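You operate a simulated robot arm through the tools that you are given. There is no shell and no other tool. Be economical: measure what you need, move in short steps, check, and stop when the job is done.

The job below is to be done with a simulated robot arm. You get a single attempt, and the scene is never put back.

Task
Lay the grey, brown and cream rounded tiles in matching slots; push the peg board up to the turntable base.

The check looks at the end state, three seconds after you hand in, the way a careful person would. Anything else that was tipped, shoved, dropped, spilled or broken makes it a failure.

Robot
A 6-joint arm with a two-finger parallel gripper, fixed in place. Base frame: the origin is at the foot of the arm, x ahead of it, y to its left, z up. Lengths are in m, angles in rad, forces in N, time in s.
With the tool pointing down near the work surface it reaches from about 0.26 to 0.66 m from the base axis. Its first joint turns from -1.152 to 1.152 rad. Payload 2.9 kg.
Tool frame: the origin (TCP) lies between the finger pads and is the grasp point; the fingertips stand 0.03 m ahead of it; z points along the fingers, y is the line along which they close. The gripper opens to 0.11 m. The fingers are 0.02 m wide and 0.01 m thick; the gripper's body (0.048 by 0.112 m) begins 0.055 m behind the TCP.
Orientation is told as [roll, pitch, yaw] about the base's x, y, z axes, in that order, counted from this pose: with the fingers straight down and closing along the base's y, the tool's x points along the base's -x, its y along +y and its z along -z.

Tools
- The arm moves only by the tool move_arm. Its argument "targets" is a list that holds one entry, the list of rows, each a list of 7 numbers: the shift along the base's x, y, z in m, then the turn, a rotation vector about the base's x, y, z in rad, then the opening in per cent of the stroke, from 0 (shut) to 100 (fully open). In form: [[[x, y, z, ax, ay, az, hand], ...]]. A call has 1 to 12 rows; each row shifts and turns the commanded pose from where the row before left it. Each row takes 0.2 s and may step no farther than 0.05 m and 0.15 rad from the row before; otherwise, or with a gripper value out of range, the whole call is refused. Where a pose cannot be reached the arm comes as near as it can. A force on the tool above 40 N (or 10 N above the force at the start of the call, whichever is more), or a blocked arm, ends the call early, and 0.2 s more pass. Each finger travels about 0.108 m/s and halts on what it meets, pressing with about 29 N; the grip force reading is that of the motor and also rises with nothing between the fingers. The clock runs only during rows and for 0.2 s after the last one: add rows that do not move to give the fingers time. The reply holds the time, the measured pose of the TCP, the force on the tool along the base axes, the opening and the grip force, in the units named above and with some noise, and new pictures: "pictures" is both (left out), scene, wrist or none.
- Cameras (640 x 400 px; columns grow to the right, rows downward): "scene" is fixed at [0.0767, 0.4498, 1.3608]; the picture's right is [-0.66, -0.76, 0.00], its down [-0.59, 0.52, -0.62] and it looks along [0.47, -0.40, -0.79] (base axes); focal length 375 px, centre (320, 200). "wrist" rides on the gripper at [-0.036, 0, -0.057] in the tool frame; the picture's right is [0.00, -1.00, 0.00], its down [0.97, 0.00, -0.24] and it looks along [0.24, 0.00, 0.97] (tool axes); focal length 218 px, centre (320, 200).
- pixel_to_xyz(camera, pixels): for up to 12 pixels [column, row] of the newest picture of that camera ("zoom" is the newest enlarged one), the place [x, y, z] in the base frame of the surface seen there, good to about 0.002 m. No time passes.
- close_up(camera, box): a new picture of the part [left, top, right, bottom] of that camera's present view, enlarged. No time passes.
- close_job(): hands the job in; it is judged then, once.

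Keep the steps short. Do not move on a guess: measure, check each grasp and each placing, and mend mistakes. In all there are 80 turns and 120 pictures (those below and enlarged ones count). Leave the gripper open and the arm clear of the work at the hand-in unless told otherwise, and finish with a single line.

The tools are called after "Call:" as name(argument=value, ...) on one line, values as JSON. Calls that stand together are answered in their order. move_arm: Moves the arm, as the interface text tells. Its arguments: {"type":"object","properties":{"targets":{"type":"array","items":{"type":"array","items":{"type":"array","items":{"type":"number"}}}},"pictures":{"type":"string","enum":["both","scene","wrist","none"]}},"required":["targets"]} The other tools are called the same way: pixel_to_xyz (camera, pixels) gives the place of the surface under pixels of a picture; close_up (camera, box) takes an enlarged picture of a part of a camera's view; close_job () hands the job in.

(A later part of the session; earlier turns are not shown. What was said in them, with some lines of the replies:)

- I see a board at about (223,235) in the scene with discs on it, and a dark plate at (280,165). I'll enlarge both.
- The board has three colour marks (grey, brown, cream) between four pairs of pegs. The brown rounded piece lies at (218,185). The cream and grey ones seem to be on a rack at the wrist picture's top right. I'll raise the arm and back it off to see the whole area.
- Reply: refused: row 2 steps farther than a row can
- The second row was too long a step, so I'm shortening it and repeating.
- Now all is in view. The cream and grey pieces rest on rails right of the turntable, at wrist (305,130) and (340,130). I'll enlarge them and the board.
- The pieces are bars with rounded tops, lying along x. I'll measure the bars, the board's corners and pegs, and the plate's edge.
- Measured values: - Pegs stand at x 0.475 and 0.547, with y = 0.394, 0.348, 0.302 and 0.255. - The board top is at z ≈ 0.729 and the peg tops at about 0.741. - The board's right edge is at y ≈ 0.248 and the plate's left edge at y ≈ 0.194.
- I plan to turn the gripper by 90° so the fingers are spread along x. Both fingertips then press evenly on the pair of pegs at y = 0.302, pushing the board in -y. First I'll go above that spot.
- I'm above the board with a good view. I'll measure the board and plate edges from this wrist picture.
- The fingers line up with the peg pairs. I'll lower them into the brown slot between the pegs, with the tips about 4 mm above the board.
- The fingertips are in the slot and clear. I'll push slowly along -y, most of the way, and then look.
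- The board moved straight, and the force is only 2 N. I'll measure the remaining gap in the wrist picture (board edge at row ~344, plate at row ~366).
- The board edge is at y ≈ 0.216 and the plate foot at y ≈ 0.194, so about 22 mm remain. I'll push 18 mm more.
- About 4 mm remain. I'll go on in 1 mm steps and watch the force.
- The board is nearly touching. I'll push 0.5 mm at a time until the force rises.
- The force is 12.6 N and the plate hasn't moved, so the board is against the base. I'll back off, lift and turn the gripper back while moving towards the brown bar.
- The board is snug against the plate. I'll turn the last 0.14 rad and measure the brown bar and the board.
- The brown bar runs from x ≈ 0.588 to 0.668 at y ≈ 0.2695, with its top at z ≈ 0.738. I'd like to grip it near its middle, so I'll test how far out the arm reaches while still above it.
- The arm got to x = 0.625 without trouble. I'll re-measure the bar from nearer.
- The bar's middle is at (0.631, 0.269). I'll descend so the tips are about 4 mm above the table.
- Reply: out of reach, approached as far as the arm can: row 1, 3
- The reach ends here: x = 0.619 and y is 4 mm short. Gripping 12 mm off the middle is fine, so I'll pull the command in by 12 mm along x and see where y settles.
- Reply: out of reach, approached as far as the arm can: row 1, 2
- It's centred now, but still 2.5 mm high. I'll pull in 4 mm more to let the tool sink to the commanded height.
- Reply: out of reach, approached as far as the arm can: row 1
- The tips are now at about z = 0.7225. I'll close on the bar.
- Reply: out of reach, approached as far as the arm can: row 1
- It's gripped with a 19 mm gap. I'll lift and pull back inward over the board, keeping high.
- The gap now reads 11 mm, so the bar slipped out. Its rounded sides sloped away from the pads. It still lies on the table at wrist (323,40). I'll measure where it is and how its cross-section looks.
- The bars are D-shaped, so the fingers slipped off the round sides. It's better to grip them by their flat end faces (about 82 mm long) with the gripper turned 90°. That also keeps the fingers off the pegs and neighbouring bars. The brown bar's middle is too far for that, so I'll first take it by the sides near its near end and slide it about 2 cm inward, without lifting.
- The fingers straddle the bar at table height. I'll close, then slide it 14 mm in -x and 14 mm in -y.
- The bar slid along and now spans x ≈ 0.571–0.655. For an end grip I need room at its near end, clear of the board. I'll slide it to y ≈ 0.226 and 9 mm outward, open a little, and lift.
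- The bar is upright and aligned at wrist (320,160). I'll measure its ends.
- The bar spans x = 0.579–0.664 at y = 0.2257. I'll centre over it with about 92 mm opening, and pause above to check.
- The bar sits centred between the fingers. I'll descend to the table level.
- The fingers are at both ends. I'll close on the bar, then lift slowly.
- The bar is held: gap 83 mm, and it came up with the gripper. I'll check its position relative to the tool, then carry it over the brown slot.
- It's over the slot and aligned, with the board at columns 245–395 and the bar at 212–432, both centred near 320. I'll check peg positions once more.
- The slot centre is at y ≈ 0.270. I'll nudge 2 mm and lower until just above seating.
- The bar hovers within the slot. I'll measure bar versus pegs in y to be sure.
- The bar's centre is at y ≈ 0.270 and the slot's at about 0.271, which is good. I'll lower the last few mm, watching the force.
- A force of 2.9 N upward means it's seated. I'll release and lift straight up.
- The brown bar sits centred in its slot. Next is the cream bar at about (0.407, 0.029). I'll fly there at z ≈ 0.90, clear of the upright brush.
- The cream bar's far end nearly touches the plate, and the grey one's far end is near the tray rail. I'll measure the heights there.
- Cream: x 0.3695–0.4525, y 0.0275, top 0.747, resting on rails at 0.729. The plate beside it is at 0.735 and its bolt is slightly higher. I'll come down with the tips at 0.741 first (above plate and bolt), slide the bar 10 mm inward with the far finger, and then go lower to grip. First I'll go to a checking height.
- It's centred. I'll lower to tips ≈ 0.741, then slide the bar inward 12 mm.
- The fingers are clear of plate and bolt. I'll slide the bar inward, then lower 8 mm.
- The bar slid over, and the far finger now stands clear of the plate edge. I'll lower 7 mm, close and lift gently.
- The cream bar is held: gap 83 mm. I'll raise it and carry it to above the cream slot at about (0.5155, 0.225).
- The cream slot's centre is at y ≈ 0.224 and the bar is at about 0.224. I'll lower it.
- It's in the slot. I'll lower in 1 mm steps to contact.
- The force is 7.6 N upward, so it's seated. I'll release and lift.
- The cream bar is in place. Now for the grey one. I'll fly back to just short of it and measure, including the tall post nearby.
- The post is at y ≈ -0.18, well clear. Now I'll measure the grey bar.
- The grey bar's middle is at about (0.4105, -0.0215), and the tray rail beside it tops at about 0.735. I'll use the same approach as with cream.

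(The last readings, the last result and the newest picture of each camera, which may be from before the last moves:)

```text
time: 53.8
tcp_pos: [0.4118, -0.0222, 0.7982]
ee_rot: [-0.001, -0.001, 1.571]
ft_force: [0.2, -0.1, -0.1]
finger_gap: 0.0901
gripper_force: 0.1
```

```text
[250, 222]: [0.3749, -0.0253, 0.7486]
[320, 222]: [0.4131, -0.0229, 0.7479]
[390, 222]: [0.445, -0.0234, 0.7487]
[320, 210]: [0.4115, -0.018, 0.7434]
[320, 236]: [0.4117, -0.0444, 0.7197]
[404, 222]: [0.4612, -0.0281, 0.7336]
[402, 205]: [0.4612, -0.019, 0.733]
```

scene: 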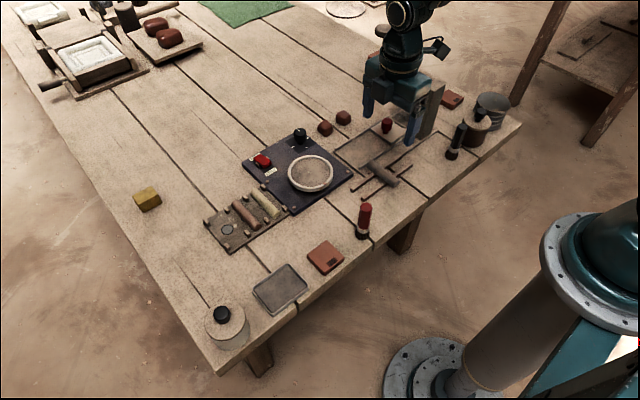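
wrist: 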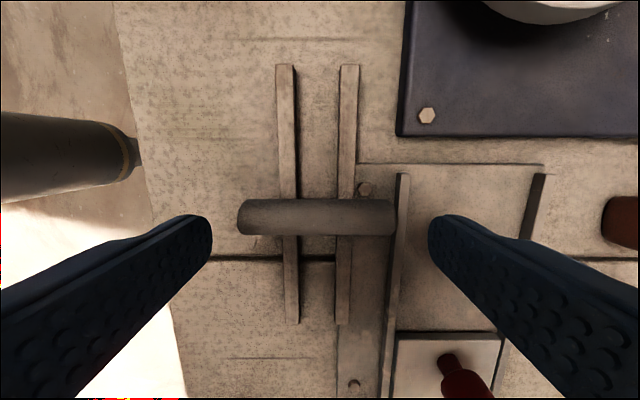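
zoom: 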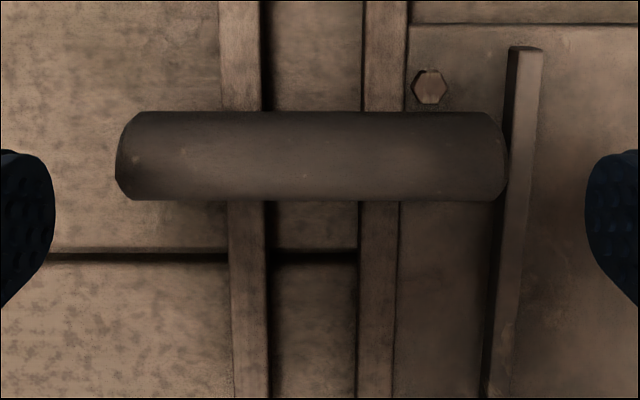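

It's centred. I'll lower to tips ≈ 0.741 (above the rail at 0.734) and slide the bar about 9 mm inward.

Call:
move_arm(targets=[[[-0.001, 0, -0.015, 0, 0, 0, 82], [0, 0, -0.012, 0, 0, 0, 82], [0, 0, 0, 0, 0, 0, 82], [-0.005, 0, 0, 0, 0, 0, 82], [-0.005, 0, 0, 0, 0, 0, 82], [-0.004, 0, 0, 0, 0, 0, 82], [0.001, 0, 0, 0, 0, 0, 82], [0, 0, 0, 0, 0, 0, 82]]])

Call:
close_up(camera="wrist", box=[190, 180, 450, 310])

```text
time: 55.6
tcp_pos: [0.3968, -0.0213, 0.7706]
ee_rot: [0.001, 0.0, 1.572]
ft_force: [-0.5, 0.5, -0.5]
finger_gap: 0.0905
gripper_force: 0.1
```

scene: 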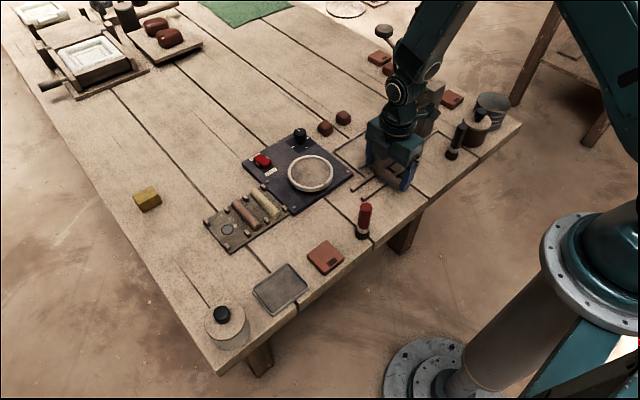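
wrist: 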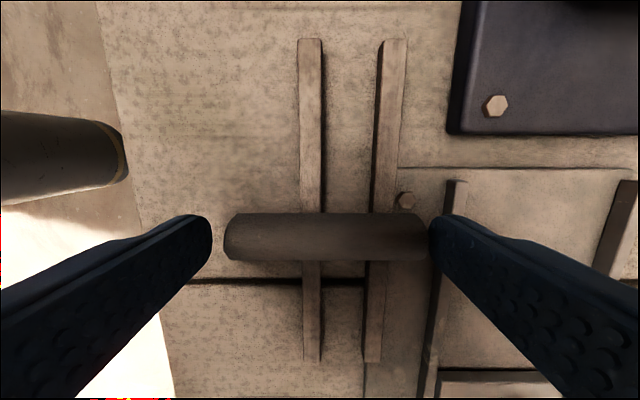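

```text
2.46 times, centred on (320, 245) of wrist
```

zoom: 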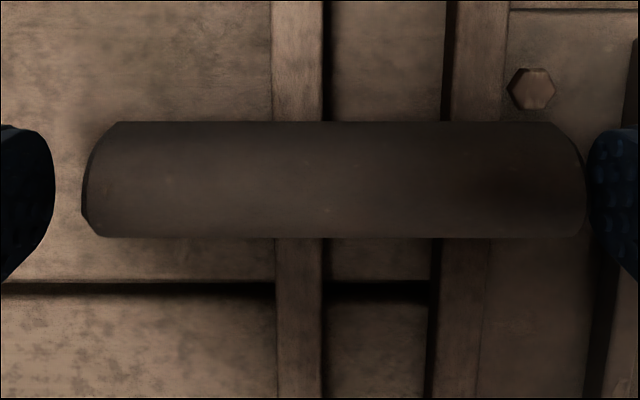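

The bar slid inward and the far finger is now short of the rail. I'll lower 7 mm, grip and lift.

Call:
move_arm(targets=[[[0, 0, -0.004, 0, 0, 0, 82], [0, 0, -0.003, 0, 0, 0, 82], [0, 0, 0, 0, 0, 0, 72], [0, 0, 0, 0, 0, 0, 65], [0, 0, 0, 0, 0, 0, 65], [0, 0, 0.01, 0, 0, 0, 65], [0, 0, 0.015, 0, 0, 0, 65], [0, 0, 0.02, 0, 0, 0, 65], [0, 0, 0, 0, 0, 0, 65]]])

Call:
pixel_to_xyz(camera="wrist", pixels=[[320, 218], [320, 222], [320, 235], [320, 250], [320, 258], [225, 235], [415, 235]])

```text
time: 57.6
tcp_pos: [0.3972, -0.0204, 0.8083]
ee_rot: [-0.001, 0.001, 1.572]
ft_force: [0.3, 0.2, -0.8]
finger_gap: 0.0828
gripper_force: 29.2
```

scene: 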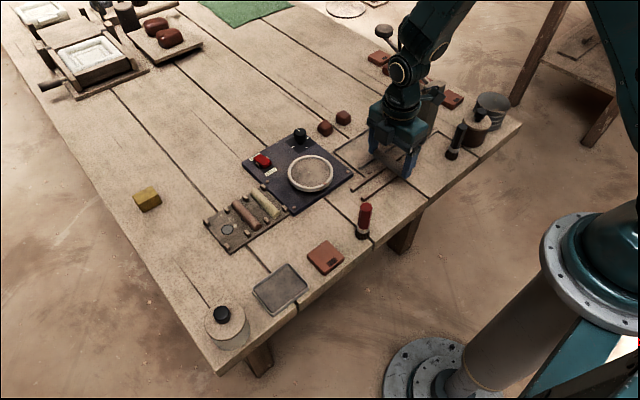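
wrist: 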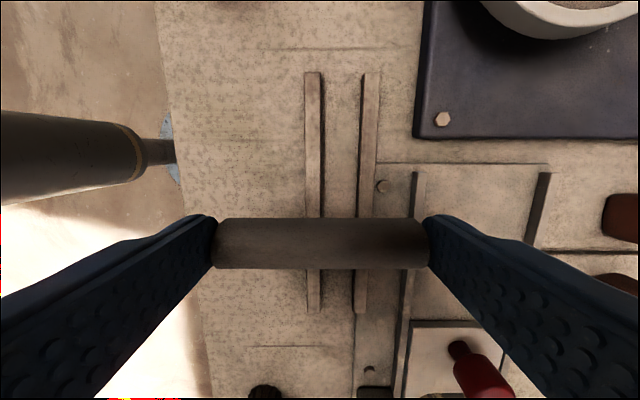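

```text
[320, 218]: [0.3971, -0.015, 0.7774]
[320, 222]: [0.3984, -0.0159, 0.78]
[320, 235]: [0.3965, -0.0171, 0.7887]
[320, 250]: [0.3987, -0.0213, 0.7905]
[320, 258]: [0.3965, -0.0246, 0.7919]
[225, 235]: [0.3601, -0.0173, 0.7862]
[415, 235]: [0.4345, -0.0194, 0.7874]
```

The grey bar is held. I'll raise it and carry it to above the grey slot at about (0.516, 0.317).

Call:
move_arm(targets=[[[0, 0, 0.045, 0, 0, 0, 65], [0, 0, 0.04, 0, 0, 0, 65], [0.0148, 0.0423, 0, 0, 0, 0, 65], [0.0148, 0.0423, 0, 0, 0, 0, 65], [0.0148, 0.0423, 0, 0, 0, 0, 65], [0.0148, 0.0423, 0, 0, 0, 0, 65], [0.0148, 0.0423, 0, 0, 0, 0, 65], [0.0148, 0.0423, 0, 0, 0, 0, 65], [0.0148, 0.0423, 0, 0, 0, 0, 65], [0.0148, 0.0423, 0, 0, 0, 0, 65], [0, 0, -0.035, 0, 0, 0, 65], [0, 0, -0.035, 0, 0, 0, 65]]])

Call:
pixel_to_xyz(camera="wrist", pixels=[[320, 222], [320, 250], [320, 258], [225, 235], [415, 235], [320, 192], [320, 202], [258, 167], [377, 167]])

```text
time: 60.2
tcp_pos: [0.5146, 0.3179, 0.8225]
ee_rot: [-0.001, 0.0, 1.572]
ft_force: [-0.5, 0.0, 0.0]
finger_gap: 0.083
gripper_force: 29.5
```

scene: 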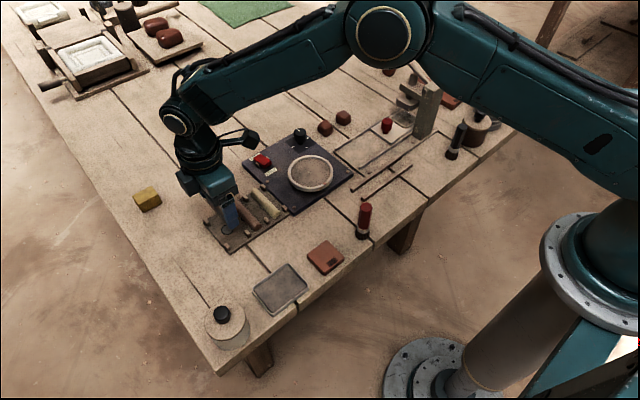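
wrist: 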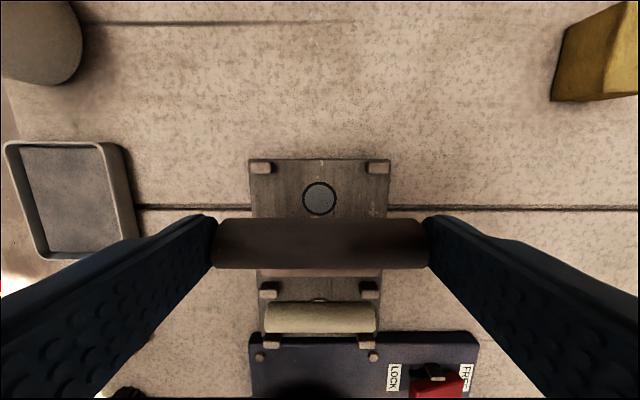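

```text
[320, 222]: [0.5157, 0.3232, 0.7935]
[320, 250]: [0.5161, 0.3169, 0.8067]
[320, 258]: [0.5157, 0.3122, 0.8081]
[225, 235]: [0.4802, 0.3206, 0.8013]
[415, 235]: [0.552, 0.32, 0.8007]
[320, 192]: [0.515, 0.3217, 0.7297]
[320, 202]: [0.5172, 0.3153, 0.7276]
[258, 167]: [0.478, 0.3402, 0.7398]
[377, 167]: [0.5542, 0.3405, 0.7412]
```

It's aligned: disc at y ≈ 0.317, bar at about 0.317. I'll lower it.

Call:
move_arm(targets=[[[0, 0, -0.02, 0, 0, 0, 65], [0, 0, -0.02, 0, 0, 0, 65], [0, 0, -0.01, 0, 0, 0, 65], [0, 0, -0.003, 0, 0, 0, 65], [0, 0, 0, 0, 0, 0, 65]]])

Call:
pixel_to_xyz(camera="wrist", pixels=[[320, 222], [320, 250], [320, 262], [225, 178], [405, 178]])

```text
time: 61.4
tcp_pos: [0.516, 0.317, 0.7702]
ee_rot: [0.001, 0.001, 1.574]
ft_force: [0.2, 0.1, -0.4]
finger_gap: 0.0832
gripper_force: 28.6
```

scene: 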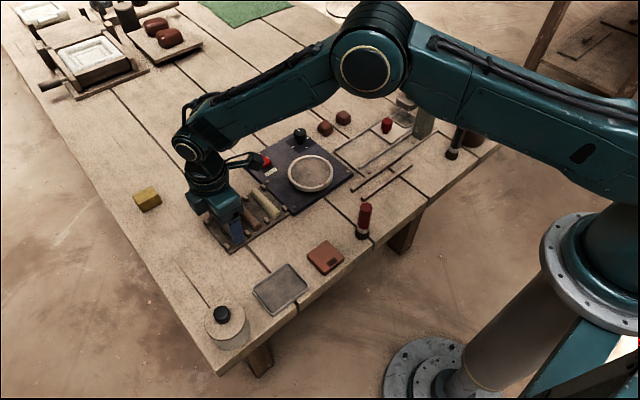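
wrist: 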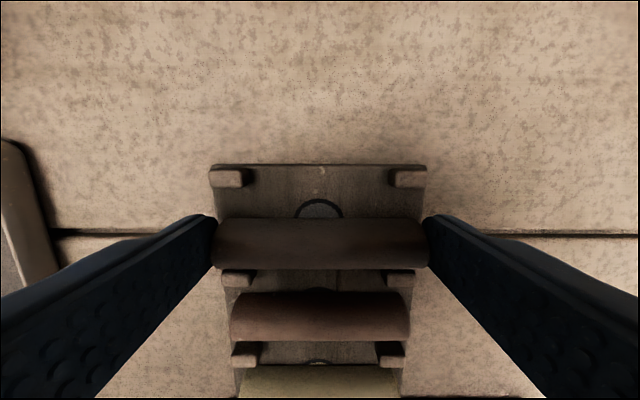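

```text
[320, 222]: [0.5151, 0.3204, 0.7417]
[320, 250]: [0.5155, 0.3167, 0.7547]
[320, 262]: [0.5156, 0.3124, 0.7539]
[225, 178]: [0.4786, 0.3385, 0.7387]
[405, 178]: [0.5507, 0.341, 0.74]
```

Call:
move_arm(targets=[[[0, 0.0003, -0.003, 0, 0, 0, 65], [0, 0, -0.002, 0, 0, 0, 65]]], pictures="none")

```text
time: 62.0
tcp_pos: [0.5146, 0.3179, 0.765]
ee_rot: [0.0, -0.002, 1.572]
ft_force: [-0.1, 0.3, -0.4]
finger_gap: 0.0828
gripper_force: 28.7
```

Call:
move_arm(targets=[[[0, 0, -0.001, 0, 0, 0, 65]]], pictures="none")

```text
time: 62.4
tcp_pos: [0.5155, 0.3167, 0.7641]
ee_rot: [0.0, 0.0, 1.573]
ft_force: [0.1, 0.2, -1.1]
finger_gap: 0.0835
gripper_force: 29.1
```

Call:
move_arm(targets=[[[0, 0, -0.0008, 0, 0, 0, 65]]], pictures="none")

```text
time: 62.8
tcp_pos: [0.5167, 0.3168, 0.7639]
ee_rot: [0.001, 0.0, 1.572]
ft_force: [0.1, -0.4, -1.4]
finger_gap: 0.0832
gripper_force: 28.9
```

Call:
move_arm(targets=[[[0, 0, -0.0008, 0, 0, 0, 65]]], pictures="none")

```text
time: 63.2
tcp_pos: [0.5154, 0.3176, 0.7636]
ee_rot: [0.002, -0.001, 1.573]
ft_force: [0.3, 0.2, -0.6]
finger_gap: 0.083
gripper_force: 29.0
```

Call:
move_arm(targets=[[[0, 0, -0.0006, 0, 0, 0, 65]]], pictures="none")

```text
time: 63.6
tcp_pos: [0.5154, 0.3181, 0.7625]
ee_rot: [0.0, 0.001, 1.572]
ft_force: [0.2, 0.3, -0.4]
finger_gap: 0.0833
gripper_force: 29.4
```

Call:
move_arm(targets=[[[0, 0, -0.0007, 0, 0, 0, 65]]], pictures="none")

```text
time: 64.0
tcp_pos: [0.5165, 0.3186, 0.7616]
ee_rot: [-0.001, 0.001, 1.573]
ft_force: [-0.4, 0.1, 0.1]
finger_gap: 0.083
gripper_force: 29.3
```

Call:
move_arm(targets=[[[0, 0, -0.0006, 0, 0, 0, 65]]], pictures="none")

```text
time: 64.4
tcp_pos: [0.5157, 0.3166, 0.7611]
ee_rot: [0.002, -0.001, 1.572]
ft_force: [-1.9, -0.9, 5.4]
finger_gap: 0.0831
gripper_force: 28.7
```

The force is 5.4 N upward, so the grey bar is seated. I'll release and lift clear.

Call:
move_arm(targets=[[[0, 0, 0.0004, 0, 0, 0, 80], [0, 0, 0, 0, 0, 0, 86], [0, 0, 0, 0, 0, 0, 86], [0, 0, 0.03, 0, 0, 0, 86], [0, 0, 0.04, 0, 0, 0, 86], [0, 0, 0.04, 0, 0, 0, 90], [-0.01, -0.045, 0.02, 0, 0, 0, 90], [-0.02, -0.045, 0, 0, 0, 0, 90], [-0.03, -0.035, 0, 0, 0, 0, 90], [-0.03, -0.035, 0, 0, 0, 0, 90], [-0.03, -0.035, 0, 0, 0, 0, 90]]])

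Call:
close_up(camera="scene", box=[190, 140, 370, 270])

Call:
close_up(camera="scene", box=[255, 180, 305, 220])

```text
refused: row 7 steps farther than a row can; nothing moved
```

```text
3.08 times, centred on (280, 205) of scene
```

zoom: 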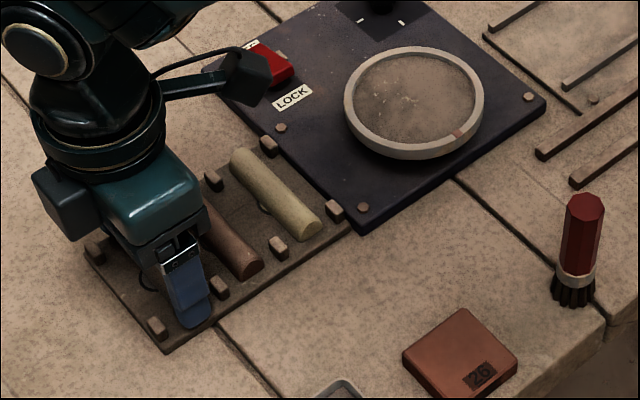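

```text
10.00 times, centred on (280, 200) of scene
```

zoom: 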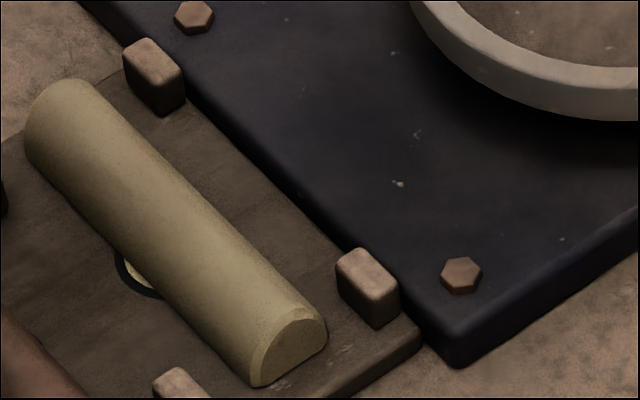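

The call was refused because row 7 was too long. The board is still tight against the base along its edge. I'll repeat the release with shorter rows.

Call:
move_arm(targets=[[[0, 0, 0.0004, 0, 0, 0, 80], [0, 0, 0, 0, 0, 0, 86], [0, 0, 0, 0, 0, 0, 86], [0, 0, 0.03, 0, 0, 0, 86], [0, 0, 0.04, 0, 0, 0, 86], [0, 0, 0.045, 0, 0, 0, 90], [-0.02, -0.04, 0, 0, 0, 0, 90], [-0.02, -0.04, 0, 0, 0, 0, 90], [-0.02, -0.04, 0, 0, 0, 0, 90], [-0.02, -0.04, 0, 0, 0, 0, 90], [-0.02, -0.04, 0, 0, 0, 0, 90], [0, -0.04, 0, 0, 0, 0, 95]]])

Call:
close_up(camera="scene", box=[190, 140, 350, 260])

```text
time: 67.0
tcp_pos: [0.4168, 0.0773, 0.8765]
ee_rot: [0.001, 0.001, 1.575]
ft_force: [-1.0, -0.6, -0.9]
finger_gap: 0.1044
gripper_force: 0.0
```

scene: 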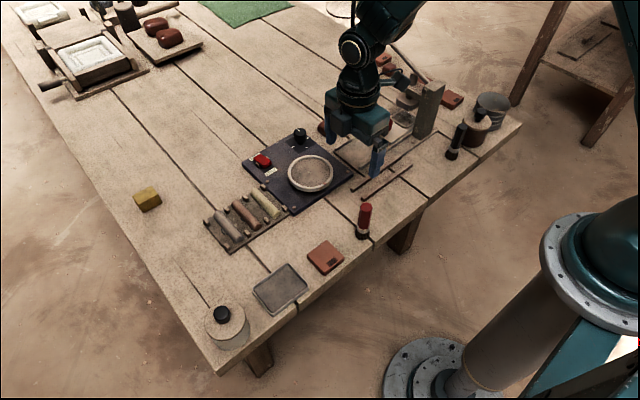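
wrist: 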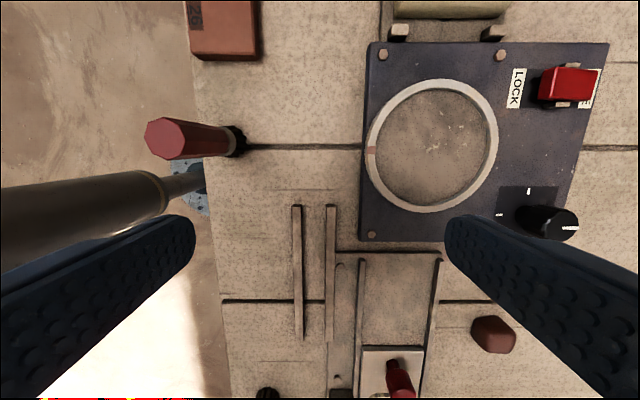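

```text
3.33 times, centred on (270, 200) of scene
```

zoom: 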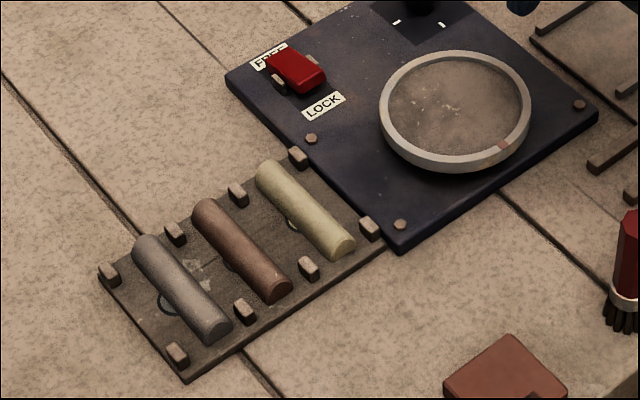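

All three bars lie in their slots by colour. One last look at the contact line between board and base.

Call:
close_up(camera="scene", box=[255, 175, 305, 215])

```text
10.00 times, centred on (280, 195) of scene
```

zoom: 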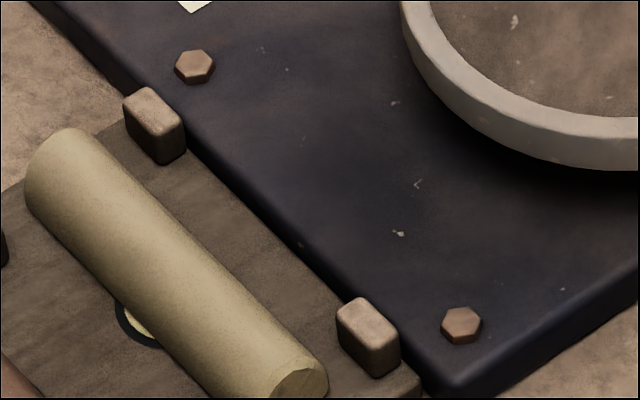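

The board is flush with the base along its whole edge, the gripper is open and the arm is clear. I'm handing in.

Call:
close_job()

```text
The job is handed in.
```

The grey, brown and cream tiles lie in their matching slots, the peg board is up against the turntable base, and the job is handed in.
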